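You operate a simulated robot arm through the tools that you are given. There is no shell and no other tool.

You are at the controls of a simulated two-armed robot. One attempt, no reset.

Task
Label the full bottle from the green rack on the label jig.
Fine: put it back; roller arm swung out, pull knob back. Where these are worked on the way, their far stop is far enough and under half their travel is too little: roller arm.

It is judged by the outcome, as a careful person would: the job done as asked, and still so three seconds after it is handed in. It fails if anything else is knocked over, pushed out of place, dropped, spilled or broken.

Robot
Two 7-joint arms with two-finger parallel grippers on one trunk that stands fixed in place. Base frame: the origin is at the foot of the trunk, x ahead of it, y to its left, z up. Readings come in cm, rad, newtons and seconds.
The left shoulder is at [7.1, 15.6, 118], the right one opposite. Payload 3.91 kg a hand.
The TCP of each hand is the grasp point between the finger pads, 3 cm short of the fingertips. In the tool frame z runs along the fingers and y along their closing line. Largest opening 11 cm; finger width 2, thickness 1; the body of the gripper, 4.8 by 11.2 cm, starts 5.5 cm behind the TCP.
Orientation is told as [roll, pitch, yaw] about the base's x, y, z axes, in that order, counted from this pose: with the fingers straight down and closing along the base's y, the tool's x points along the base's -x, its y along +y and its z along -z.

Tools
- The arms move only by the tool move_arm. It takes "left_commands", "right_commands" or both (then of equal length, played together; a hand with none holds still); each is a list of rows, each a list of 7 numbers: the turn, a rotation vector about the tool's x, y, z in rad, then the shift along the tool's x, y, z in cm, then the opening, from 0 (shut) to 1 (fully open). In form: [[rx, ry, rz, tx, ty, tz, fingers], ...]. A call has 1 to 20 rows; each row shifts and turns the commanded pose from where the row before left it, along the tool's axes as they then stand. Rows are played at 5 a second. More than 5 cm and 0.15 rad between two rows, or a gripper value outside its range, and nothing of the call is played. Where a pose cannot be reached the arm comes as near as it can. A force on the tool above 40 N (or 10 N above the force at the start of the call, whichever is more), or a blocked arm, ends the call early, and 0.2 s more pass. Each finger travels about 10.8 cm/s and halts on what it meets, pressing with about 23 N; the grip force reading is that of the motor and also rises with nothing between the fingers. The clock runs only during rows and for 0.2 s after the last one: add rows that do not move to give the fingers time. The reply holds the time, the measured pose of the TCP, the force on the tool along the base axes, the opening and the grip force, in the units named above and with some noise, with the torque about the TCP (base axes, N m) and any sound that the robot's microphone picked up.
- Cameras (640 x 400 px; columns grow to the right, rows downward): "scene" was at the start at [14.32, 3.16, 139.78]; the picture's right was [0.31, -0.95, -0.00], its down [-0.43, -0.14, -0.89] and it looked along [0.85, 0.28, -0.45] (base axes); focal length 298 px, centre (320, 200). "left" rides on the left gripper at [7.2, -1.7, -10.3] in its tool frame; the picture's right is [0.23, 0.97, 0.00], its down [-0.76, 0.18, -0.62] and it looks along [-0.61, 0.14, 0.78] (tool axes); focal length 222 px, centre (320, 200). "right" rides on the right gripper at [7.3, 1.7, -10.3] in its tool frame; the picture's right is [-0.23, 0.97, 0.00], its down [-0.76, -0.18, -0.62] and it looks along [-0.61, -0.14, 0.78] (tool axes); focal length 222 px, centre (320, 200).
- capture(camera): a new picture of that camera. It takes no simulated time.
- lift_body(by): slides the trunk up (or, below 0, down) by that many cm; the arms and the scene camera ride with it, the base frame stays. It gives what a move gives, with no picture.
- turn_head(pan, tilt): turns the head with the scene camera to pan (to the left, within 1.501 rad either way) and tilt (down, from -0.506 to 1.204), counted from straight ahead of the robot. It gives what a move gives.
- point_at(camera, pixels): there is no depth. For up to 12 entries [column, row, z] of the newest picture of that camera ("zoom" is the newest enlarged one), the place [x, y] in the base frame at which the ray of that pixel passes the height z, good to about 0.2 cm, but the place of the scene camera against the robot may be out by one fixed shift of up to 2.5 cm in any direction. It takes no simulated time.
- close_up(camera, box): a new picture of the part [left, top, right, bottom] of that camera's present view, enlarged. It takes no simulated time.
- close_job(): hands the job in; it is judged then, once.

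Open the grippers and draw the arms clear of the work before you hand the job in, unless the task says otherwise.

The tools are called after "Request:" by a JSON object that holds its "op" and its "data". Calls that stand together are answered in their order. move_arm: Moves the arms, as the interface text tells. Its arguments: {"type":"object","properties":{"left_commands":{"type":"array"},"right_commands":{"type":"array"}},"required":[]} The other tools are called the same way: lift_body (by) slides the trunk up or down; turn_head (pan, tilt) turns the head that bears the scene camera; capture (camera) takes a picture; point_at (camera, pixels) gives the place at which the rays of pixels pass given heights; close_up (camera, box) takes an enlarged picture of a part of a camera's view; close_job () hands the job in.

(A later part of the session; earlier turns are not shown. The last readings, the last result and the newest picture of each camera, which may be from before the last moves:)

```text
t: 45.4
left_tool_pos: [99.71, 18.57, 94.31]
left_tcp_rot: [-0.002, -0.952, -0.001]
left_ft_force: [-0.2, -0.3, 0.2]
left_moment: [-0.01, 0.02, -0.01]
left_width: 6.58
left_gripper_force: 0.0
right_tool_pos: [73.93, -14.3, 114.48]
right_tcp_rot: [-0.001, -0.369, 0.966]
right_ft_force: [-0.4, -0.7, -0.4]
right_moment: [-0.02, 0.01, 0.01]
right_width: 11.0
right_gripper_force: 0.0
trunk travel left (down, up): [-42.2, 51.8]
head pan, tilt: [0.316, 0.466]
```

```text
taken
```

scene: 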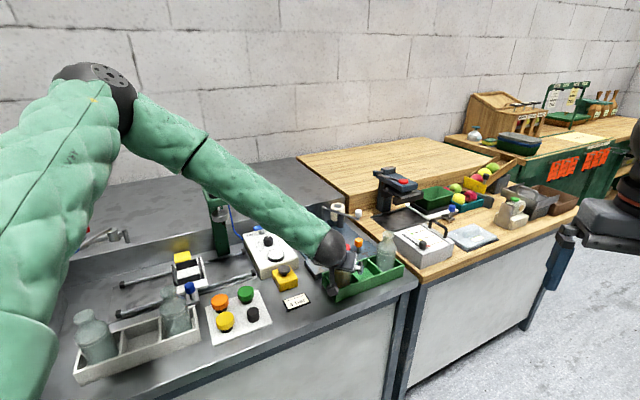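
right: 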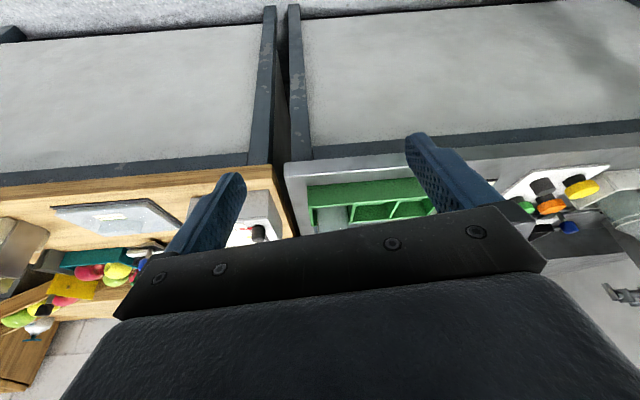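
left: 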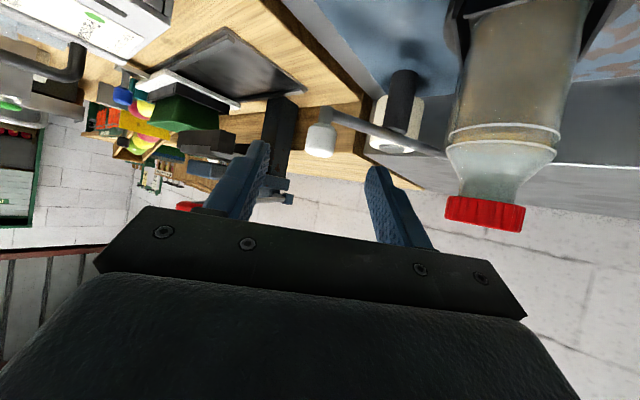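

The handle sits centred between the fingers at (320,140). I approach along the finger axis.

Request:
{"op": "move_arm", "data": {"left_commands": [[0, 0, 0, 0, 0, 1.55, 0.6], [0, 0, 0, 0, 0, 1.55, 0.6], [0, 0, 0, 0, 0, 1.5, 0.6], [0, 0, 0, 0, 0, 0, 0.6]]}}

Request:
{"op": "capture", "data": {"camera": "left"}}

Request:
{"op": "close_up", "data": {"camera": "left", "box": [230, 110, 430, 240]}}

Request:
{"op": "close_up", "data": {"camera": "scene", "box": [310, 120, 410, 190]}}

```text
t: 46.4
left_tool_pos: [102.78, 18.97, 91.78]
left_tcp_rot: [-0.001, -0.951, 0.0]
left_ft_force: [0.2, -0.3, -0.5]
left_moment: [-0.02, 0.01, 0.01]
left_width: 6.57
left_gripper_force: 0.1
left hand out of reach, approached as far as the arm can: row 3
right_tool_pos: [73.98, -14.29, 114.43]
right_tcp_rot: [0.002, -0.368, 0.967]
right_ft_force: [-0.3, -0.3, 0.4]
right_moment: [-0.03, 0.05, 0.02]
right_width: 10.98
right_gripper_force: 0.1
trunk travel left (down, up): [-42.2, 51.8]
head pan, tilt: [0.316, 0.466]
```

```text
taken
```

left: 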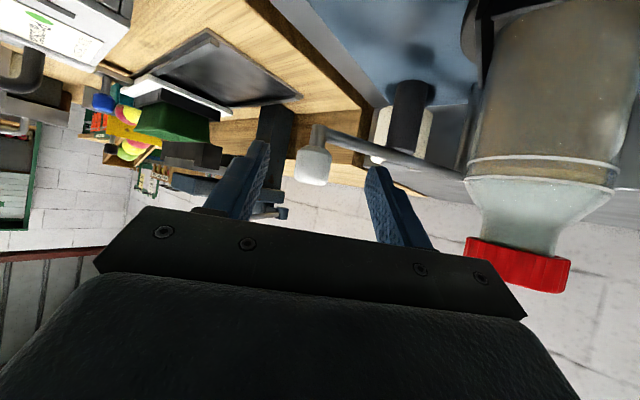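

```text
3.08 times, centred on (330, 175) of left
```

zoom: 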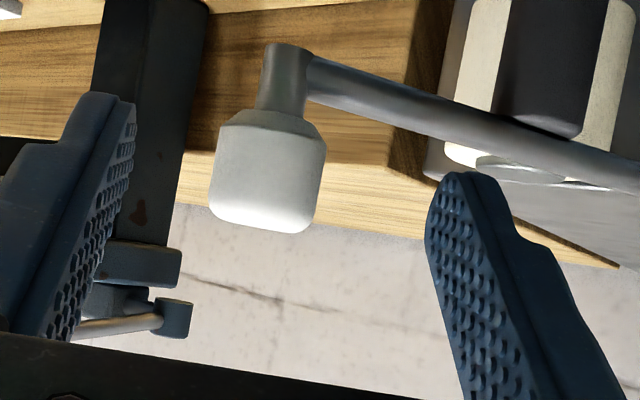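

```text
5.71 times, centred on (360, 155) of scene
```

zoom: 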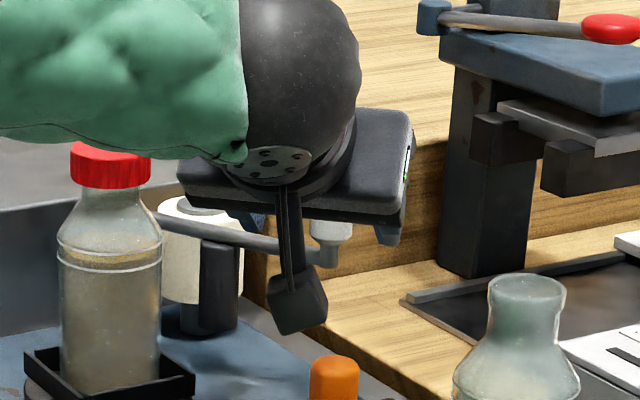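

Still about 0.8 cm short; the fingertips only just reach the handle's axis. I back off, tilt to 1.2 rad and come in again, now nearly level.

Request:
{"op": "move_arm", "data": {"left_commands": [[0, 0, 0, 0, 0, -2.5, 0.6], [0, 0, 0, 0, -0.45, 0, 0.6], [0, -0.125, 0, 0, 0, 0, 0.6], [0, -0.125, 0, 0, 0, 0, 0.6], [0, 0, 0, 0.31, 0, 1.07, 0.6], [0, 0, 0, 0.31, 0, 1.07, 0.6], [0, 0, 0, 0.31, 0, 1.07, 0.6], [0, 0, 0, 0, 0, 0, 0.6]]}}

Request:
{"op": "close_up", "data": {"camera": "left", "box": [230, 110, 430, 240]}}

Request:
{"op": "close_up", "data": {"camera": "right", "box": [300, 160, 400, 225]}}

Request:
{"op": "close_up", "data": {"camera": "scene", "box": [310, 120, 410, 190]}}

```text
t: 48.2
left_tool_pos: [102.99, 18.77, 91.44]
left_tcp_rot: [0.001, -1.198, -0.001]
left_ft_force: [-0.2, -0.4, -0.5]
left_moment: [0.02, 0.02, 0.01]
left_width: 6.63
left_gripper_force: 0.0
left hand out of reach, approached as far as the arm can: row 7
right_tool_pos: [73.94, -14.29, 114.5]
right_tcp_rot: [0.003, -0.368, 0.966]
right_ft_force: [0.4, 0.0, -1.3]
right_moment: [0.02, 0.01, 0.01]
right_width: 11.0
right_gripper_force: 0.0
trunk travel left (down, up): [-42.2, 51.8]
head pan, tilt: [0.316, 0.466]
```

```text
3.08 times, centred on (330, 175) of left
```

zoom: 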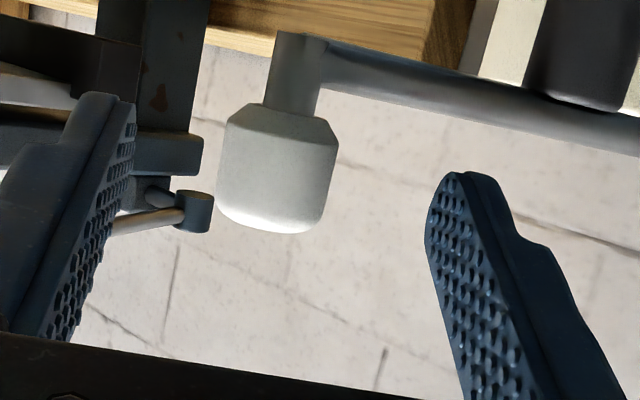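

```text
6.15 times, centred on (350, 192) of right
```

zoom: 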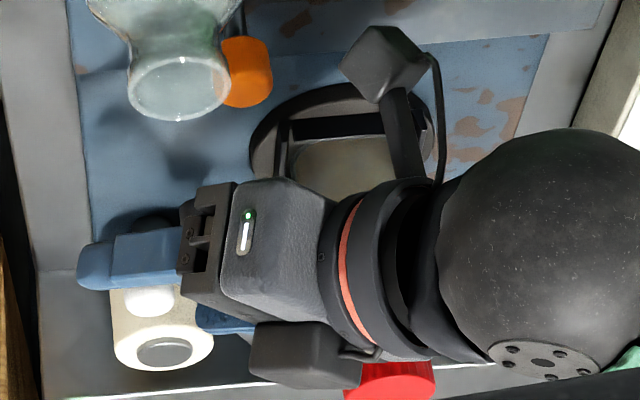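

```text
5.71 times, centred on (360, 155) of scene
```

zoom: 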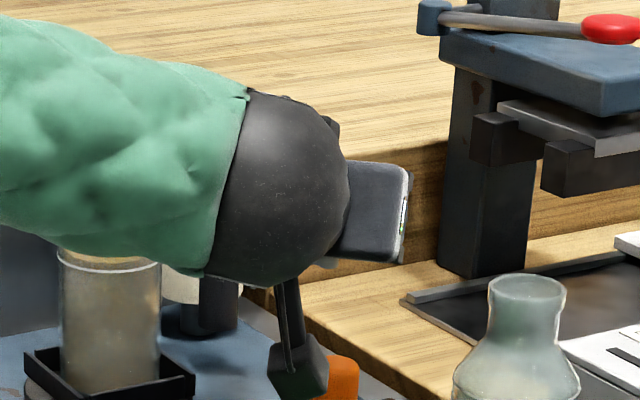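

Now the fingertips reach about 0.8 cm beyond the handle's axis and it is centred (zoom (280,180) between pads at 128 and 432). I close on it gently.

Request:
{"op": "move_arm", "data": {"left_commands": [[0, 0, 0, 0, 0, 0, 0.45], [0, 0, 0, 0, 0, 0, 0.32], [0, 0, 0, 0, 0, 0, 0.26], [0, 0, 0, 0, 0, 0, 0.2], [0, 0, 0, 0, 0, 0, 0.12], [0, 0, 0, 0, 0, 0, 0.12]]}}

Request:
{"op": "close_up", "data": {"camera": "left", "box": [230, 110, 430, 240]}}

```text
t: 49.6
left_tool_pos: [103.09, 18.51, 91.51]
left_tcp_rot: [0.001, -1.198, -0.006]
left_ft_force: [-5.0, -17.0, -3.2]
left_moment: [-0.31, 0.12, -0.41]
left_width: 2.32
left_gripper_force: 45.0
right_tool_pos: [74.0, -14.5, 114.41]
right_tcp_rot: [0.002, -0.37, 0.965]
right_ft_force: [0.7, 0.1, -0.4]
right_moment: [0.01, 0.0, 0.02]
right_width: 11.01
right_gripper_force: 0.0
trunk travel left (down, up): [-42.2, 51.8]
head pan, tilt: [0.316, 0.466]
```

```text
3.08 times, centred on (330, 175) of left
```

zoom: 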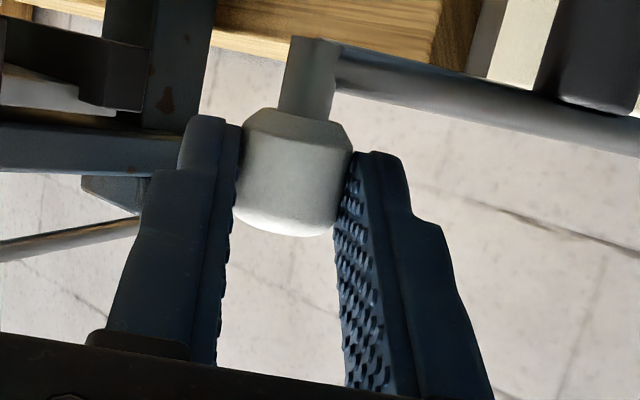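

Gripped at 2.3 cm; the 17 N sideways force shows the hand is about 0.25 cm off in y. I relieve that, then try the first small step of the arc (towards −x, slightly +y).

Request:
{"op": "move_arm", "data": {"left_commands": [[0, 0, 0, 0, -0.12, 0, 0.12], [0, 0, 0, 0, -0.12, 0, 0.12], [0, 0, 0, 0, 0, 0, 0.12]]}}

Request:
{"op": "move_arm", "data": {"left_commands": [[0, 0, 0, 0.115, 0.08, -0.3, 0.12], [0, 0, 0, 0.115, 0.1, -0.3, 0.12], [0, 0, 0, 0, 0, 0, 0.12]]}}

```text
t: 50.4
left_tool_pos: [103.03, 18.51, 91.36]
left_tcp_rot: [0.004, -1.201, -0.004]
left_ft_force: [-6.2, -17.8, -7.8]
left_moment: [-0.29, 0.17, -0.43]
left_width: 2.29
left_gripper_force: 45.3
right_tool_pos: [74.09, -14.41, 114.45]
right_tcp_rot: [0.0, -0.37, 0.965]
right_ft_force: [0.4, 0.2, -0.2]
right_moment: [-0.01, -0.01, -0.02]
right_width: 11.0
right_gripper_force: 0.0
trunk travel left (down, up): [-42.2, 51.8]
head pan, tilt: [0.316, 0.466]
```

```text
t: 51.2
left_tool_pos: [102.57, 18.75, 91.45]
left_tcp_rot: [0.003, -1.2, -0.004]
left_ft_force: [-4.8, -15.7, -5.6]
left_moment: [-0.24, 0.21, -0.39]
left_width: 2.29
left_gripper_force: 44.8
right_tool_pos: [74.06, -14.55, 114.46]
right_tcp_rot: [0.002, -0.371, 0.964]
right_ft_force: [-0.4, -0.1, -0.3]
right_moment: [-0.02, 0.03, -0.01]
right_width: 10.99
right_gripper_force: 0.1
trunk travel left (down, up): [-42.2, 51.8]
head pan, tilt: [0.316, 0.466]
```

The hand moved −0.5 cm in x; I look whether the arm follows and what causes the steady sideways 16 N.

Request:
{"op": "close_up", "data": {"camera": "left", "box": [230, 110, 430, 240]}}

Request:
{"op": "close_up", "data": {"camera": "right", "box": [300, 160, 400, 225]}}

```text
3.08 times, centred on (330, 175) of left
```

zoom: 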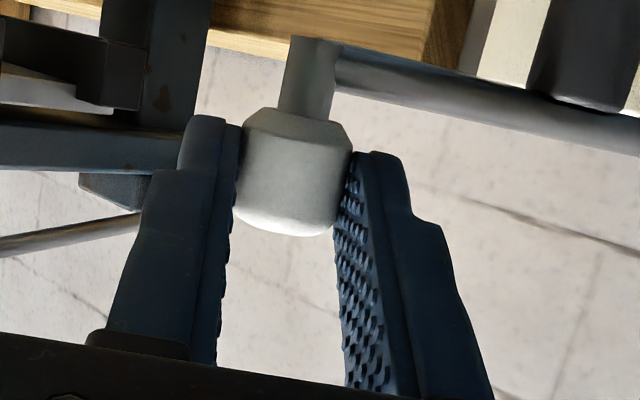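

```text
6.15 times, centred on (350, 192) of right
```

zoom: 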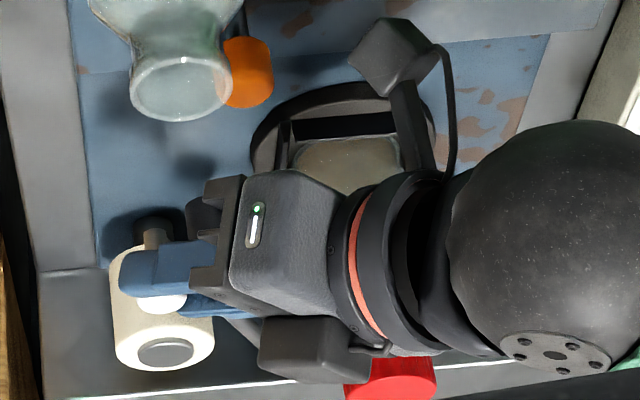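

The handle stays in the grip and the arm follows. I continue the arc in small steps, with slightly less +y to relieve the radial pull.

Request:
{"op": "move_arm", "data": {"left_commands": [[0, 0, 0, 0.145, 0.07, -0.373, 0.12], [0, 0, 0, 0.145, 0.08, -0.373, 0.12], [0, 0, 0, 0.145, 0.1, -0.373, 0.12], [0, 0, 0, 0, 0, 0, 0.12]]}}

```text
t: 52.2
left_tool_pos: [101.38, 19.16, 91.42]
left_tcp_rot: [-0.001, -1.198, 0.002]
left_ft_force: [-0.7, -4.5, -2.1]
left_moment: [-0.07, 0.26, -0.13]
left_width: 2.27
left_gripper_force: 44.8
right_tool_pos: [73.92, -14.27, 114.45]
right_tcp_rot: [0.001, -0.368, 0.965]
right_ft_force: [-0.6, 0.3, -0.2]
right_moment: [0.04, 0.02, 0.02]
right_width: 11.0
right_gripper_force: 0.1
trunk travel left (down, up): [-42.2, 51.8]
head pan, tilt: [0.316, 0.466]
```

Forces fell to a few newtons. I go on along the arc in 5° pieces.

Request:
{"op": "move_arm", "data": {"left_commands": [[0, 0, 0, 0.14, 0.15, -0.36, 0.12], [0, 0, 0, 0.14, 0.16, -0.36, 0.12], [0, 0, 0, 0.14, 0.17, -0.36, 0.12], [0, 0, 0, 0, 0, 0, 0.12]]}}

Request:
{"op": "move_arm", "data": {"left_commands": [[0, 0, 0, 0.132, 0.19, -0.34, 0.12], [0, 0, 0, 0.132, 0.2, -0.34, 0.12], [0, 0, 0, 0.132, 0.21, -0.34, 0.12], [0, 0, 0, 0, 0, 0, 0.12]]}}

```text
t: 53.2
left_tool_pos: [100.06, 19.77, 91.47]
left_tcp_rot: [-0.001, -1.201, 0.001]
left_ft_force: [5.1, 5.1, 4.4]
left_moment: [0.17, -0.34, -0.13]
left_width: 2.3
left_gripper_force: 45.4
right_tool_pos: [73.99, -14.32, 114.44]
right_tcp_rot: [0.0, -0.37, 0.967]
right_ft_force: [-0.4, 0.2, 0.1]
right_moment: [-0.03, 0.0, 0.03]
right_width: 10.98
right_gripper_force: 0.0
trunk travel left (down, up): [-42.2, 51.8]
head pan, tilt: [0.316, 0.466]
```

```text
t: 54.2
left_tool_pos: [99.02, 20.2, 91.35]
left_tcp_rot: [-0.002, -1.202, 0.004]
left_ft_force: [7.6, 9.1, 7.7]
left_moment: [0.11, -0.42, 0.1]
left_width: 2.31
left_gripper_force: 45.1
right_tool_pos: [73.92, -14.28, 114.49]
right_tcp_rot: [-0.001, -0.367, 0.967]
right_ft_force: [-0.2, 0.0, -0.1]
right_moment: [-0.03, 0.03, 0.02]
right_width: 11.0
right_gripper_force: 0.1
trunk travel left (down, up): [-42.2, 51.8]
head pan, tilt: [0.316, 0.466]
```

Still following; the force now points to the pivot (+x,+y), so I add a bit more +y in the next steps.

Request:
{"op": "move_arm", "data": {"left_commands": [[0, 0, 0, 0.116, 0.26, -0.3, 0.12], [0, 0, 0, 0.116, 0.27, -0.3, 0.12], [0, 0, 0, 0.116, 0.27, -0.3, 0.12], [0, 0, 0, 0, 0, 0, 0.12]]}}

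Request:
{"op": "close_up", "data": {"camera": "right", "box": [300, 160, 400, 225]}}

Request:
{"op": "capture", "data": {"camera": "left"}}

```text
t: 55.2
left_tool_pos: [98.07, 20.85, 91.46]
left_tcp_rot: [0.0, -1.202, 0.001]
left_ft_force: [6.1, 6.7, 10.4]
left_moment: [0.1, -0.31, 0.14]
left_width: 2.3
left_gripper_force: 45.5
right_tool_pos: [73.92, -14.43, 114.46]
right_tcp_rot: [0.001, -0.369, 0.966]
right_ft_force: [0.2, -0.4, 0.8]
right_moment: [0.0, 0.0, -0.03]
right_width: 10.96
right_gripper_force: 0.1
trunk travel left (down, up): [-42.2, 51.8]
head pan, tilt: [0.316, 0.466]
```

```text
6.15 times, centred on (350, 192) of right
```

zoom: 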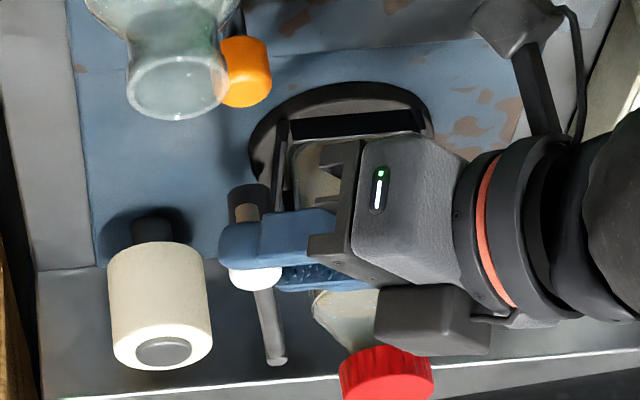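

```text
taken
```

left: 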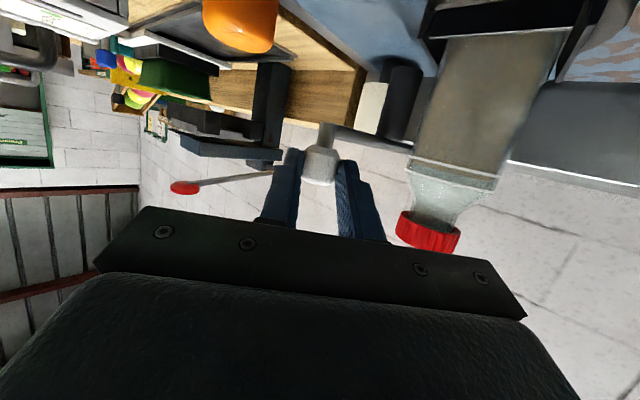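

The roller (left view (400,90)) is now close beside the bottle. I continue in smaller steps, with a little lift to relieve the vertical force.

Request:
{"op": "move_arm", "data": {"left_commands": [[0, 0, 0, 0.058, 0.2, -0.232, 0.12], [0, 0, 0, 0.058, 0.2, -0.232, 0.12], [0, 0, 0, 0.058, 0.2, -0.232, 0.12], [0, 0, 0, 0, 0, 0, 0.12]]}}

Request:
{"op": "close_up", "data": {"camera": "left", "box": [300, 0, 640, 220]}}

```text
t: 56.2
left_tool_pos: [97.28, 21.43, 91.42]
left_tcp_rot: [0.001, -1.199, -0.002]
left_ft_force: [-1.5, -1.8, 4.3]
left_moment: [-0.05, -0.29, -0.1]
left_width: 2.29
left_gripper_force: 45.1
right_tool_pos: [73.94, -14.29, 114.57]
right_tcp_rot: [0.0, -0.369, 0.966]
right_ft_force: [0.1, -0.1, 0.3]
right_moment: [-0.01, 0.02, 0.02]
right_width: 10.99
right_gripper_force: 0.0
trunk travel left (down, up): [-42.2, 51.8]
head pan, tilt: [0.316, 0.466]
```

```text
1.82 times, centred on (470, 110) of left
```

zoom: 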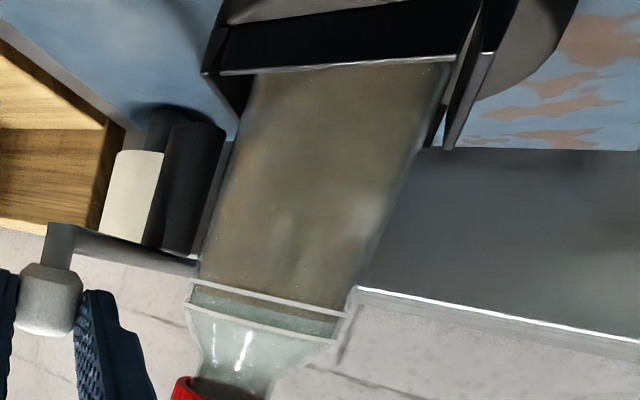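

The gap between roller and bottle is small now. I continue in 1° steps and watch for resistance (+x,−y).

Request:
{"op": "move_arm", "data": {"left_commands": [[0, 0, 0, 0.065, 0.178, -0.181, 0.12], [0, 0, 0, 0.065, 0.178, -0.181, 0.12], [0, 0, 0, 0.065, 0.178, -0.181, 0.12], [0, 0, 0, 0, 0, 0, 0.12]]}}

Request:
{"op": "close_up", "data": {"camera": "left", "box": [300, 0, 640, 220]}}

Request:
{"op": "close_up", "data": {"camera": "right", "box": [310, 160, 410, 225]}}

```text
t: 57.2
left_tool_pos: [96.81, 21.99, 91.44]
left_tcp_rot: [0.003, -1.199, -0.002]
left_ft_force: [-6.6, -7.4, -2.5]
left_moment: [-0.15, 0.01, -0.3]
left_width: 2.3
left_gripper_force: 44.6
right_tool_pos: [73.89, -14.49, 114.36]
right_tcp_rot: [0.002, -0.367, 0.966]
right_ft_force: [-0.6, 0.0, 0.4]
right_moment: [0.02, 0.0, 0.0]
right_width: 10.99
right_gripper_force: 0.1
trunk travel left (down, up): [-42.2, 51.8]
head pan, tilt: [0.316, 0.466]
```

```text
1.82 times, centred on (470, 110) of left
```

zoom: 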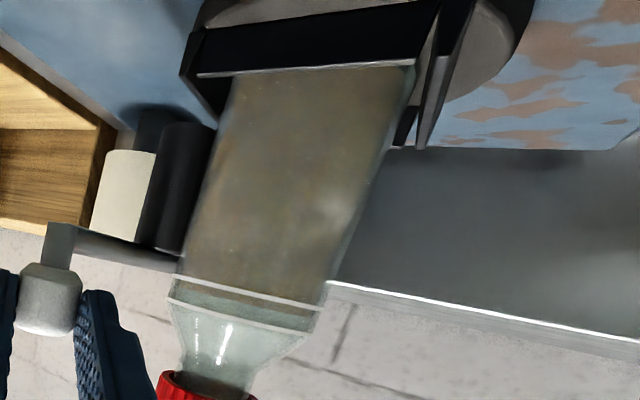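

```text
6.15 times, centred on (360, 192) of right
```

zoom: 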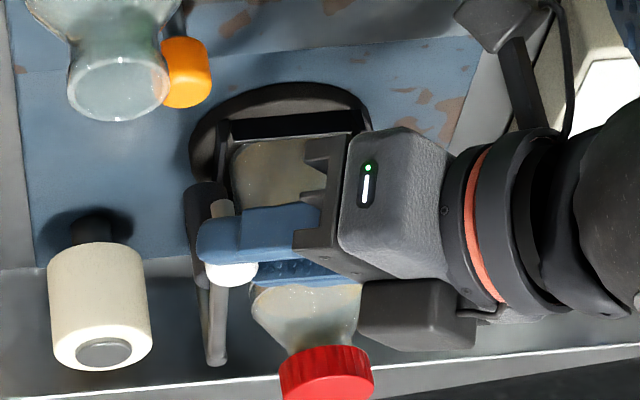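

No tangential resistance yet (force is radial). I go two more degrees with a small radial correction.

Request:
{"op": "move_arm", "data": {"left_commands": [[0, 0, 0, 0.07, 0.15, -0.19, 0.12], [0, 0, 0, 0.07, 0.16, -0.19, 0.12], [0, 0, 0, 0, 0, 0, 0.12]]}}

Request:
{"op": "close_up", "data": {"camera": "left", "box": [340, 0, 560, 180]}}

```text
t: 58.0
left_tool_pos: [96.41, 22.26, 91.44]
left_tcp_rot: [0.003, -1.2, -0.003]
left_ft_force: [-5.4, -6.3, -4.7]
left_moment: [-0.08, 0.08, -0.33]
left_width: 2.27
left_gripper_force: 45.3
right_tool_pos: [73.94, -14.35, 114.41]
right_tcp_rot: [0.001, -0.367, 0.965]
right_ft_force: [-0.3, -0.8, -0.7]
right_moment: [0.04, 0.01, 0.02]
right_width: 10.98
right_gripper_force: 0.0
trunk travel left (down, up): [-42.2, 51.8]
head pan, tilt: [0.316, 0.466]
```

```text
2.22 times, centred on (450, 90) of left
```

zoom: 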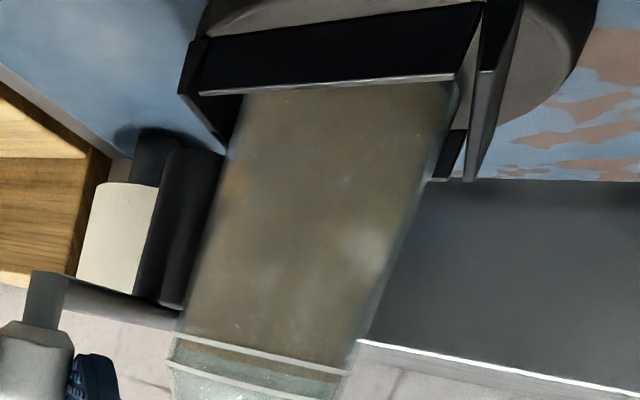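

A small gap seems left between roller and bottle; two more degrees.

Request:
{"op": "move_arm", "data": {"left_commands": [[0, 0, 0, 0.075, 0.12, -0.19, 0.12], [0, 0, 0, 0.075, 0.13, -0.19, 0.12], [0, 0, 0, 0, 0, 0, 0.12]]}}

Request:
{"op": "close_up", "data": {"camera": "left", "box": [340, 0, 560, 180]}}

```text
t: 58.8
left_tool_pos: [96.1, 22.65, 91.42]
left_tcp_rot: [0.001, -1.201, 0.002]
left_ft_force: [5.4, 1.9, -0.4]
left_moment: [0.09, -0.16, -0.16]
left_width: 2.29
left_gripper_force: 45.2
right_tool_pos: [74.06, -14.25, 114.4]
right_tcp_rot: [0.002, -0.369, 0.965]
right_ft_force: [0.2, 0.6, 0.4]
right_moment: [-0.03, 0.01, -0.02]
right_width: 10.98
right_gripper_force: 0.0
trunk travel left (down, up): [-42.2, 51.8]
head pan, tilt: [0.316, 0.466]
```

```text
2.22 times, centred on (450, 90) of left
```

zoom: 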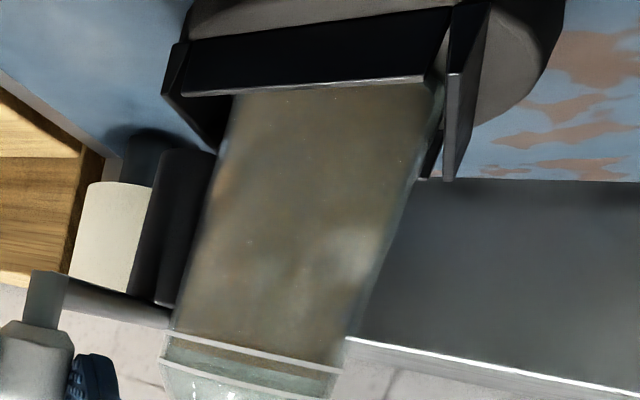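

Still light; another 2°.

Request:
{"op": "move_arm", "data": {"left_commands": [[0, 0, 0, 0.054, 0.21, -0.14, 0.12], [0, 0, 0, 0.054, 0.21, -0.14, 0.12], [0, 0, 0, 0, 0, 0, 0.12]]}}

Request:
{"op": "close_up", "data": {"camera": "left", "box": [340, 0, 560, 180]}}

Request:
{"op": "close_up", "data": {"camera": "right", "box": [310, 160, 410, 225]}}

```text
t: 59.6
left_tool_pos: [95.72, 22.88, 91.49]
left_tcp_rot: [0.004, -1.198, -0.003]
left_ft_force: [33.4, -19.0, 5.2]
left_moment: [-0.33, -0.82, -0.51]
left_width: 2.26
left_gripper_force: 44.6
right_tool_pos: [74.09, -14.51, 114.32]
right_tcp_rot: [0.003, -0.368, 0.966]
right_ft_force: [0.5, 0.5, 0.3]
right_moment: [0.0, 0.0, 0.02]
right_width: 11.02
right_gripper_force: 0.1
trunk travel left (down, up): [-42.2, 51.8]
head pan, tilt: [0.316, 0.466]
```

```text
2.22 times, centred on (450, 90) of left
```

zoom: 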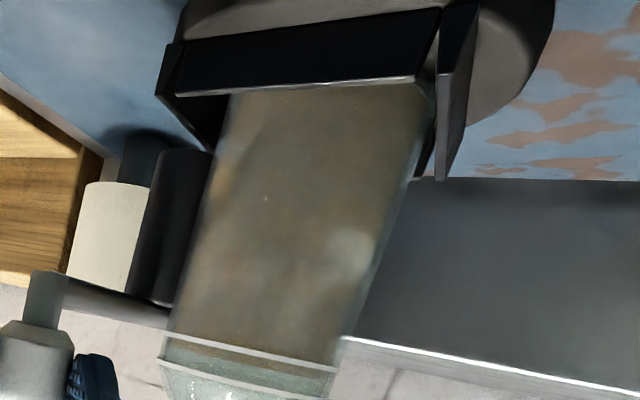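

```text
6.15 times, centred on (360, 192) of right
```

zoom: 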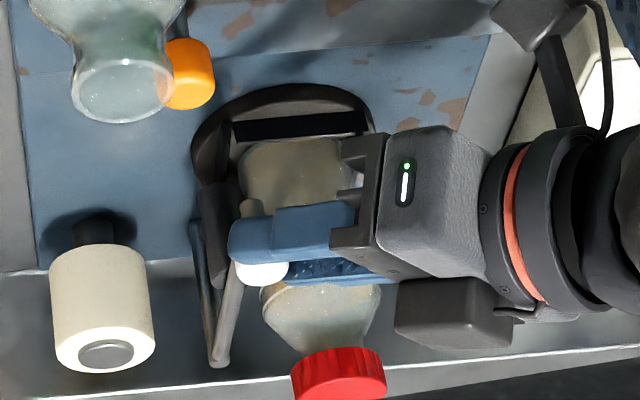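

Resistance of 38 N tangentially: the far stop is reached. I back off 0.2 cm to unload, then open the fingers.

Request:
{"op": "move_arm", "data": {"left_commands": [[0, 0, 0, -0.05, -0.17, 0.13, 0.12], [0, 0, 0, 0, 0, 0, 0.12]]}}

```text
t: 60.2
left_tool_pos: [95.82, 22.85, 91.42]
left_tcp_rot: [0.003, -1.199, -0.002]
left_ft_force: [18.6, -12.2, 9.0]
left_moment: [-0.18, -0.45, -0.35]
left_width: 2.26
left_gripper_force: 44.9
right_tool_pos: [74.0, -14.32, 114.44]
right_tcp_rot: [0.002, -0.368, 0.965]
right_ft_force: [0.1, -0.6, -0.4]
right_moment: [-0.02, 0.01, -0.04]
right_width: 11.01
right_gripper_force: 0.0
trunk travel left (down, up): [-42.2, 51.8]
head pan, tilt: [0.316, 0.466]
```

Still 22 N; I unload a little more.

Request:
{"op": "move_arm", "data": {"left_commands": [[0, 0, 0, -0.06, -0.15, 0.15, 0.12], [0, 0, 0, 0, 0, 0, 0.12]]}}

Request:
{"op": "close_up", "data": {"camera": "left", "box": [280, 0, 560, 240]}}

```text
t: 60.8
left_tool_pos: [95.9, 22.86, 91.45]
left_tcp_rot: [0.001, -1.198, 0.0]
left_ft_force: [-2.5, -7.0, 6.2]
left_moment: [-0.08, 0.02, 0.01]
left_width: 2.28
left_gripper_force: 45.2
right_tool_pos: [73.81, -14.35, 114.44]
right_tcp_rot: [-0.001, -0.371, 0.967]
right_ft_force: [1.3, -0.1, -0.1]
right_moment: [0.0, 0.0, 0.02]
right_width: 11.01
right_gripper_force: 0.0
trunk travel left (down, up): [-42.2, 51.8]
head pan, tilt: [0.316, 0.466]
```

```text
1.67 times, centred on (420, 120) of left
```

zoom: 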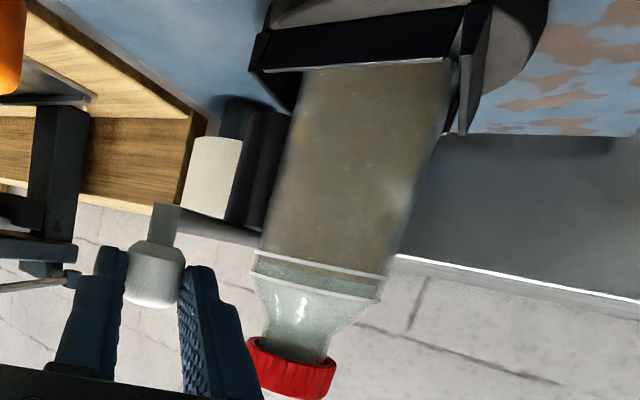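

Unloaded, the roller stands against the bottle. I open to 3.9 cm and withdraw along the finger axis.

Request:
{"op": "move_arm", "data": {"left_commands": [[0, 0, 0, 0, 0, 0, 0.22], [0, 0, 0, 0, 0, 0, 0.28], [0, 0, 0, 0, 0, 0, 0.35], [0, 0, 0, 0, 0, 0, 0.35], [0, 0, 0, -0.2, 0, -1, 0.35], [0, 0, 0, -0.4, 0, -2, 0.35], [0, 0, 0, -0.6, 0, -3, 0.35], [0, 0, 0, -0.6, 0, -3, 0.35], [0, 0, 0, 0, 0, 0, 0.35]]}}

Request:
{"op": "capture", "data": {"camera": "left"}}

Request:
{"op": "close_up", "data": {"camera": "right", "box": [310, 140, 410, 225]}}

Request:
{"op": "close_up", "data": {"camera": "scene", "box": [280, 130, 400, 200]}}

```text
t: 62.8
left_tool_pos: [88.15, 22.78, 96.37]
left_tcp_rot: [0.0, -1.199, 0.0]
left_ft_force: [-0.8, -1.0, 0.0]
left_moment: [-0.02, 0.02, -0.02]
left_width: 3.85
left_gripper_force: 0.1
right_tool_pos: [73.98, -14.27, 114.49]
right_tcp_rot: [0.003, -0.368, 0.965]
right_ft_force: [-0.1, -0.4, 0.0]
right_moment: [-0.01, 0.03, 0.0]
right_width: 10.99
right_gripper_force: 0.0
trunk travel left (down, up): [-42.2, 51.8]
head pan, tilt: [0.316, 0.466]
```

```text
taken
```

left: 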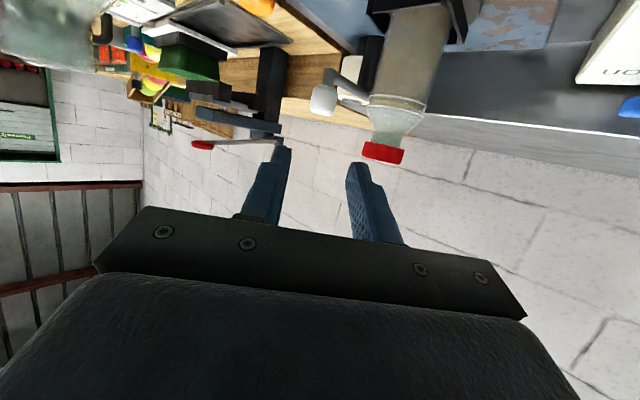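

```text
4.71 times, centred on (360, 182) of right
```

zoom: 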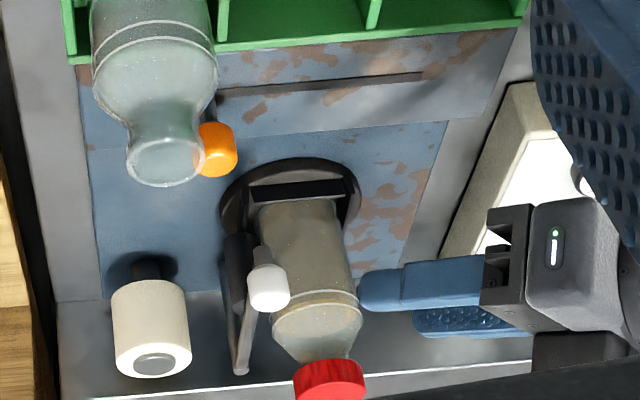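

```text
5.33 times, centred on (340, 165) of scene
```

zoom: 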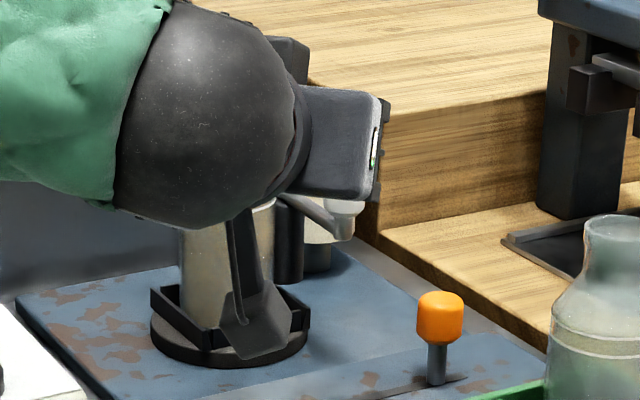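

The roller rests on the bottle side and the arm stays. Next the orange pull knob: I tilt back to 0.7 rad and move in front of it, above, to look.

Request:
{"op": "move_arm", "data": {"left_commands": [[0, 0.125, 0, 0, 0, 0, 0.45], [0, 0.125, 0, 0, 0, 0, 0.45], [0, 0.125, 0, 0, 0, 0, 0.45], [0, 0.125, 0, 0, 0, 0, 0.45], [0, 0, 0, 0, -2.2, 1.48, 0.45], [0, 0, 0, 0, -2.2, 1.48, 0.45], [0, 0, 0, 0, -2.2, 1.48, 0.45], [0, 0, 0, 0, 0, 0, 0.45]]}}

Request:
{"op": "capture", "data": {"camera": "left"}}

Request:
{"op": "close_up", "data": {"camera": "left", "box": [230, 50, 430, 180]}}

```text
t: 64.6
left_tool_pos: [91.02, 16.05, 93.03]
left_tcp_rot: [0.0, -0.703, 0.002]
left_ft_force: [-1.2, 0.9, 0.4]
left_moment: [0.01, -0.01, 0.03]
left_width: 4.95
left_gripper_force: 0.0
right_tool_pos: [73.84, -14.35, 114.45]
right_tcp_rot: [0.0, -0.368, 0.968]
right_ft_force: [-0.7, -0.3, 0.5]
right_moment: [-0.01, -0.05, -0.01]
right_width: 11.04
right_gripper_force: 0.1
trunk travel left (down, up): [-42.2, 51.8]
head pan, tilt: [0.316, 0.466]
```

```text
taken
```

left: 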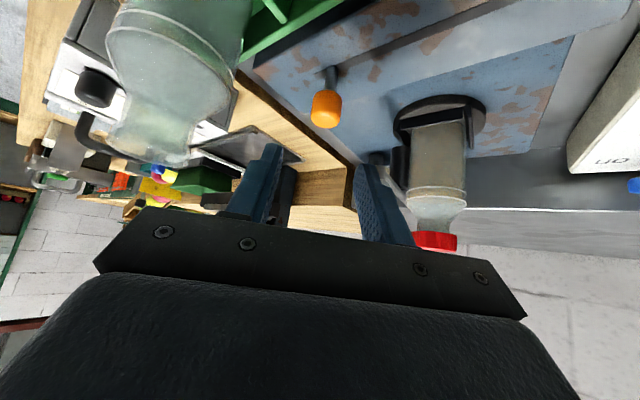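

```text
3.08 times, centred on (330, 115) of left
```

zoom: 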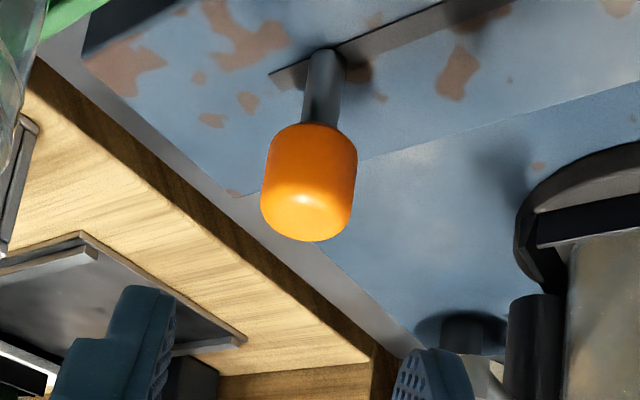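

The knob is at zoom (308,185), its stem foot at (322,58). I query them.

Request:
{"op": "point_at", "data": {"camera": "zoom", "pixels": [[308, 185, 84], [308, 185, 85], [308, 185, 86], [322, 58, 80], [322, 58, 81], [270, 82, 80.2], [308, 235, 86], [266, 160, 84.7], [356, 165, 84.7]]}}

```text
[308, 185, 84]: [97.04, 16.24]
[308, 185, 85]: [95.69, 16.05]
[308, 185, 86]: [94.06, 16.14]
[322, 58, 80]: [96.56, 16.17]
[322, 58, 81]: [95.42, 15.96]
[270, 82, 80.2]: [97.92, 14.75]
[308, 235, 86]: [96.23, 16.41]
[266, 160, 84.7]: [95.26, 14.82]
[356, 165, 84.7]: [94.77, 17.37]
```

Knob axis ≈[96.1,16.15], centre z≈84.7, about 2.4 cm wide. I come down on it along the finger axis with the fingers 5 cm open.

Request:
{"op": "move_arm", "data": {"left_commands": [[0, 0, 0, 0.37, 0.025, 2.16, 0.45], [0, 0, 0, 0.37, 0.025, 2.16, 0.45], [0, 0, 0, 0.37, 0.025, 2.16, 0.45], [0, 0, 0, 0.37, 0.025, 2.16, 0.45], [0, 0, 0, 0, 0, 0, 0.45]]}}

Request:
{"op": "capture", "data": {"camera": "left"}}

Request:
{"op": "close_up", "data": {"camera": "right", "box": [300, 140, 400, 225]}}

Request:
{"op": "close_up", "data": {"camera": "scene", "box": [290, 130, 410, 210]}}

```text
t: 65.8
left_tool_pos: [95.47, 16.3, 85.36]
left_tcp_rot: [0.001, -0.7, 0.001]
left_ft_force: [0.5, -0.1, -0.1]
left_moment: [-0.02, 0.04, 0.0]
left_width: 4.96
left_gripper_force: 0.1
right_tool_pos: [73.84, -14.36, 114.43]
right_tcp_rot: [0.001, -0.369, 0.965]
right_ft_force: [1.2, -0.2, -0.1]
right_moment: [0.01, 0.02, 0.01]
right_width: 11.01
right_gripper_force: 0.1
trunk travel left (down, up): [-42.2, 51.8]
head pan, tilt: [0.316, 0.466]
```

```text
taken
```

left: 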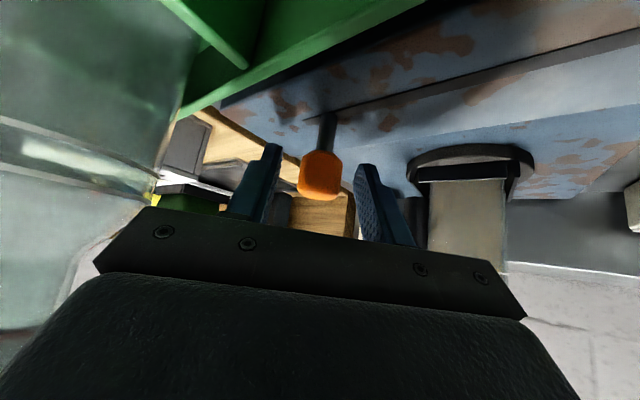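

```text
4.71 times, centred on (350, 182) of right
```

zoom: 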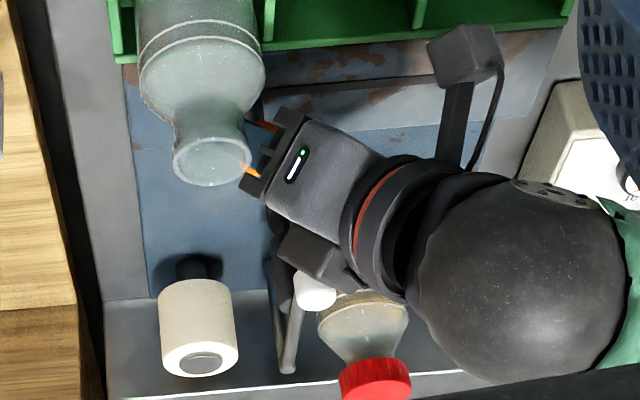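

```text
5.00 times, centred on (350, 170) of scene
```

zoom: 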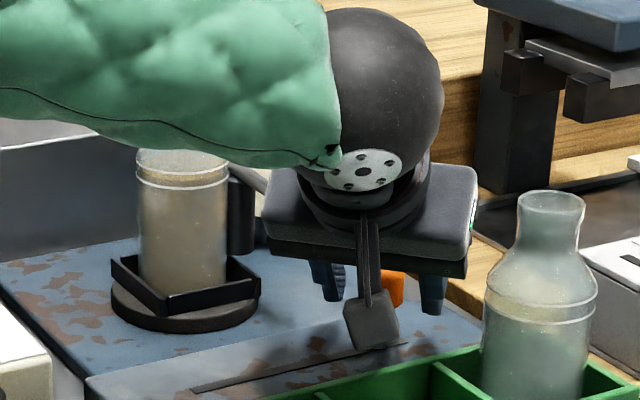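

The fingers straddle the knob (left view (320,172)). I close gently.

Request:
{"op": "move_arm", "data": {"left_commands": [[0, 0, 0, 0, 0, 0, 0.33], [0, 0, 0, 0, 0, 0, 0.26], [0, 0, 0, 0, 0, 0, 0.22], [0, 0, 0, 0, 0, 0, 0.17], [0, 0, 0, 0, 0, 0, 0.12], [0, 0, 0, 0, 0, 0, 0.12]]}}

```text
t: 67.2
left_tool_pos: [95.6, 16.17, 85.46]
left_tcp_rot: [0.0, -0.7, 0.0]
left_ft_force: [-0.9, -2.0, 1.5]
left_moment: [-0.03, 0.0, 0.02]
left_width: 2.49
left_gripper_force: 45.3
right_tool_pos: [73.94, -14.43, 114.48]
right_tcp_rot: [0.002, -0.368, 0.966]
right_ft_force: [-0.8, 0.1, 0.8]
right_moment: [0.01, 0.01, -0.01]
right_width: 10.99
right_gripper_force: 0.1
trunk travel left (down, up): [-42.2, 51.8]
head pan, tilt: [0.316, 0.466]
```

Gripped at 2.49 cm with little side force. I pull along the slot direction (−0.715,+0.70), first 1 cm.

Request:
{"op": "move_arm", "data": {"left_commands": [[0, 0, 0, 0.137, 0.175, -0.115, 0.12], [0, 0, 0, 0.2735, 0.35, -0.23, 0.12], [0, 0, 0, 0.137, 0.175, -0.115, 0.12], [0, 0, 0, 0, 0, 0, 0.12]]}}

```text
t: 68.2
left_tool_pos: [94.85, 16.94, 85.34]
left_tcp_rot: [0.0, -0.7, 0.003]
left_ft_force: [6.7, 6.9, 1.6]
left_moment: [0.12, -0.3, 0.02]
left_width: 2.49
left_gripper_force: 45.2
right_tool_pos: [73.98, -14.33, 114.44]
right_tcp_rot: [0.002, -0.369, 0.967]
right_ft_force: [0.1, 0.0, 0.6]
right_moment: [0.02, -0.05, 0.04]
right_width: 11.02
right_gripper_force: 0.0
trunk travel left (down, up): [-42.2, 51.8]
head pan, tilt: [0.316, 0.466]
```

It slides freely; the 9 N is across the slot, so I correct the direction slightly and continue 2 cm.

Request:
{"op": "move_arm", "data": {"left_commands": [[0, 0, 0, 0.25, 0.375, -0.21, 0.12], [0, 0, 0, 0.26, 0.365, -0.219, 0.12], [0, 0, 0, 0.26, 0.365, -0.219, 0.12], [0, 0, 0, 0.26, 0.365, -0.219, 0.12], [0, 0, 0, 0, 0, 0, 0.12]]}}

Request:
{"op": "close_up", "data": {"camera": "scene", "box": [280, 130, 400, 210]}}

```text
t: 69.4
left_tool_pos: [93.4, 18.29, 85.5]
left_tcp_rot: [0.001, -0.7, 0.0]
left_ft_force: [-2.7, -2.9, -4.3]
left_moment: [-0.07, 0.14, -0.04]
left_width: 2.51
left_gripper_force: 44.7
right_tool_pos: [73.93, -14.38, 114.33]
right_tcp_rot: [0.003, -0.37, 0.967]
right_ft_force: [-0.7, -0.2, -0.8]
right_moment: [0.02, 0.0, -0.01]
right_width: 11.0
right_gripper_force: 0.0
trunk travel left (down, up): [-42.2, 51.8]
head pan, tilt: [0.316, 0.466]
```

```text
5.00 times, centred on (340, 170) of scene
```

zoom: 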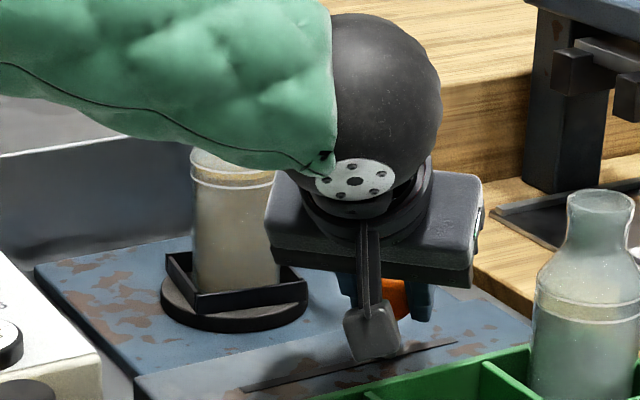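

Forces are small, it slides well. I continue along the slot 2.5 cm more.

Request:
{"op": "move_arm", "data": {"left_commands": [[0, 0, 0, 0.2704, 0.3535, -0.2277, 0.12], [0, 0, 0, 0.2704, 0.3535, -0.2277, 0.12], [0, 0, 0, 0.2704, 0.3535, -0.2277, 0.12], [0, 0, 0, 0.2704, 0.3535, -0.2277, 0.12], [0, 0, 0, 0.2704, 0.3535, -0.2277, 0.12], [0, 0, 0, 0, 0, 0, 0.12]]}}

Request:
{"op": "close_up", "data": {"camera": "right", "box": [310, 140, 410, 225]}}

```text
t: 70.8
left_tool_pos: [91.77, 20.01, 85.39]
left_tcp_rot: [0.002, -0.699, 0.0]
left_ft_force: [-7.6, -7.6, -1.9]
left_moment: [-0.06, 0.23, -0.06]
left_width: 2.47
left_gripper_force: 44.9
right_tool_pos: [73.87, -14.42, 114.48]
right_tcp_rot: [0.0, -0.368, 0.965]
right_ft_force: [-0.4, 0.2, 1.0]
right_moment: [-0.04, 0.0, 0.01]
right_width: 10.99
right_gripper_force: 0.0
trunk travel left (down, up): [-42.2, 51.8]
head pan, tilt: [0.316, 0.466]
```

```text
4.71 times, centred on (360, 182) of right
```

zoom: 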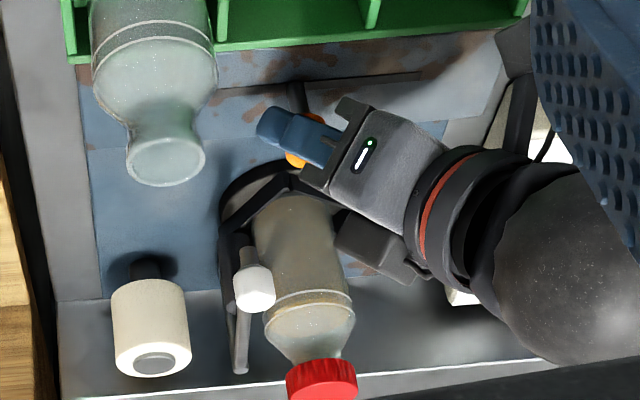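

The nest has turned with the pull, so the mechanism rolls the bottle under the roller. I correct slightly across the slot and keep pulling.

Request:
{"op": "move_arm", "data": {"left_commands": [[0, 0, 0, 0.3, 0.31, -0.253, 0.12], [0, 0, 0, 0.274, 0.35, -0.23, 0.12], [0, 0, 0, 0.274, 0.35, -0.23, 0.12], [0, 0, 0, 0.274, 0.35, -0.23, 0.12], [0, 0, 0, 0.274, 0.35, -0.23, 0.12], [0, 0, 0, 0, 0, 0, 0.12]]}}

Request:
{"op": "close_up", "data": {"camera": "right", "box": [310, 140, 410, 225]}}

Request:
{"op": "close_up", "data": {"camera": "scene", "box": [270, 130, 390, 210]}}

```text
t: 72.2
left_tool_pos: [89.78, 21.97, 85.45]
left_tcp_rot: [0.003, -0.7, 0.003]
left_ft_force: [4.3, 3.3, -2.6]
left_moment: [0.24, -0.13, 0.05]
left_width: 2.52
left_gripper_force: 44.8
right_tool_pos: [73.84, -14.21, 114.43]
right_tcp_rot: [0.002, -0.368, 0.968]
right_ft_force: [0.1, -0.2, 0.0]
right_moment: [-0.02, 0.03, 0.01]
right_width: 10.99
right_gripper_force: 0.1
trunk travel left (down, up): [-42.2, 51.8]
head pan, tilt: [0.316, 0.466]
```

```text
4.71 times, centred on (360, 182) of right
```

zoom: 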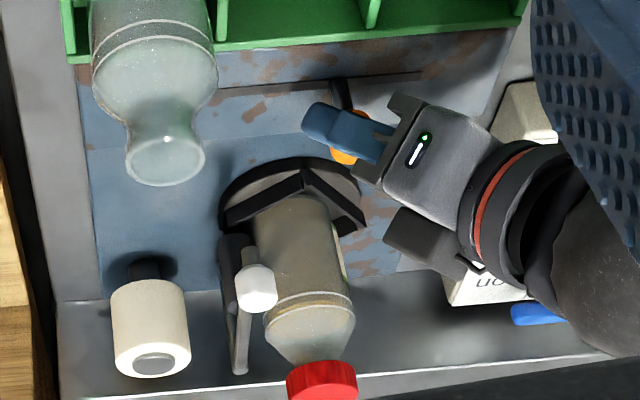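

```text
5.00 times, centred on (330, 170) of scene
```

zoom: 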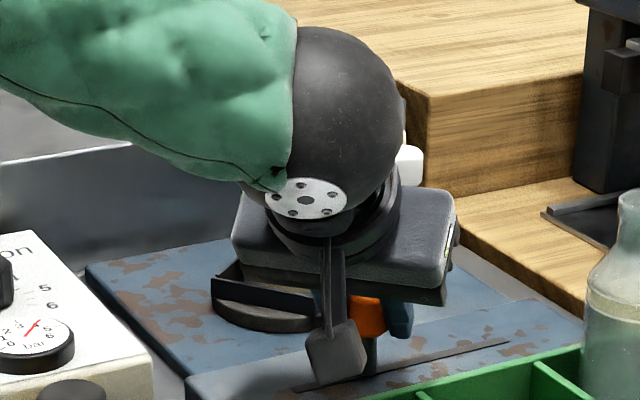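

The nest keeps turning; 8.2 cm pulled so far. I continue 2 cm and watch for the end stop.

Request:
{"op": "move_arm", "data": {"left_commands": [[0, 0, 0, 0.26, 0.365, -0.22, 0.12], [0, 0, 0, 0.27, 0.353, -0.2277, 0.12], [0, 0, 0, 0.27, 0.353, -0.2277, 0.12], [0, 0, 0, 0, 0, 0, 0.12]]}}

Request:
{"op": "close_up", "data": {"camera": "right", "box": [310, 140, 410, 225]}}

```text
t: 73.2
left_tool_pos: [88.83, 23.02, 85.38]
left_tcp_rot: [-0.001, -0.699, 0.003]
left_ft_force: [6.5, 6.1, 3.7]
left_moment: [0.09, -0.17, 0.03]
left_width: 2.5
left_gripper_force: 44.9
right_tool_pos: [73.97, -14.4, 114.42]
right_tcp_rot: [0.001, -0.368, 0.965]
right_ft_force: [0.1, 0.3, -1.1]
right_moment: [0.01, -0.01, 0.01]
right_width: 11.02
right_gripper_force: 0.1
trunk travel left (down, up): [-42.2, 51.8]
head pan, tilt: [0.316, 0.466]
```

```text
4.71 times, centred on (360, 182) of right
```

zoom: 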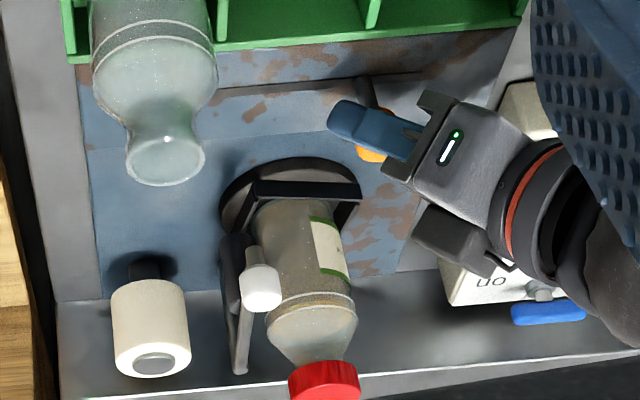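

A label with green borders is coming into view on the bottle (zoom (330,245)). I pull on to the end stop in small steps.

Request:
{"op": "move_arm", "data": {"left_commands": [[0, 0, 0, 0.255, 0.37, -0.215, 0.12], [0, 0, 0, 0.27, 0.353, -0.2277, 0.12], [0, 0, 0, 0, 0, 0, 0.12]]}}

Request:
{"op": "close_up", "data": {"camera": "right", "box": [310, 140, 410, 225]}}

```text
t: 74.0
left_tool_pos: [88.23, 23.71, 85.46]
left_tcp_rot: [0.001, -0.701, 0.001]
left_ft_force: [9.9, 9.3, 6.3]
left_moment: [0.22, -0.17, 0.06]
left_width: 2.51
left_gripper_force: 45.1
right_tool_pos: [73.96, -14.22, 114.49]
right_tcp_rot: [0.0, -0.369, 0.967]
right_ft_force: [-0.6, 1.0, 0.6]
right_moment: [0.01, -0.05, 0.02]
right_width: 11.0
right_gripper_force: 0.0
trunk travel left (down, up): [-42.2, 51.8]
head pan, tilt: [0.316, 0.466]
```

```text
4.71 times, centred on (360, 182) of right
```

zoom: 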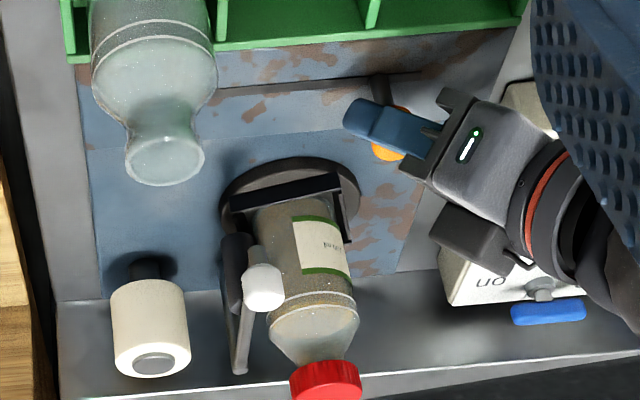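

The label is wrapping further; force is across the slot, so I correct by +0.08 and continue towards the stop.

Request:
{"op": "move_arm", "data": {"left_commands": [[0, 0, 0, 0.21, 0.42, -0.178, 0.12], [0, 0, 0, 0.26, 0.365, -0.219, 0.12], [0, 0, 0, 0, 0, 0, 0.12]]}}

Request:
{"op": "close_up", "data": {"camera": "right", "box": [310, 140, 410, 225]}}

```text
t: 74.9
left_tool_pos: [87.7, 24.09, 85.4]
left_tcp_rot: [-0.002, -0.702, -0.003]
left_ft_force: [32.9, -29.1, -13.1]
left_moment: [-0.45, -0.84, -0.05]
left_width: 2.51
left_gripper_force: 45.0
right_tool_pos: [74.21, -14.23, 114.21]
right_tcp_rot: [0.004, -0.368, 0.967]
right_ft_force: [-0.3, -0.2, -0.3]
right_moment: [-0.03, 0.04, -0.02]
right_width: 10.98
right_gripper_force: 0.0
trunk travel left (down, up): [-42.2, 51.8]
head pan, tilt: [0.316, 0.466]
stopped in row 3 (left hand): the force on the tool passed its limit at 42 N (the readings are from after the stop); the commanded pose is now the measured one
```

```text
4.71 times, centred on (360, 182) of right
```

zoom: 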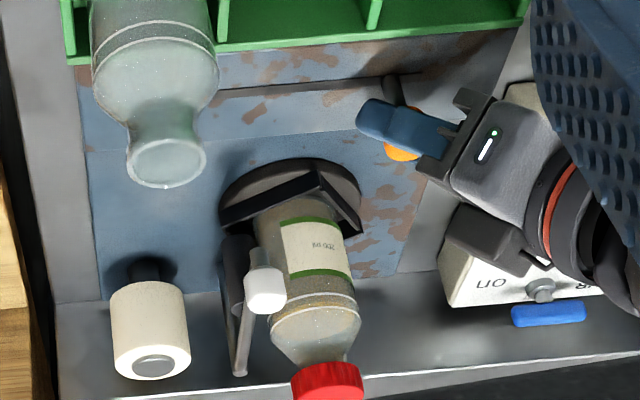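

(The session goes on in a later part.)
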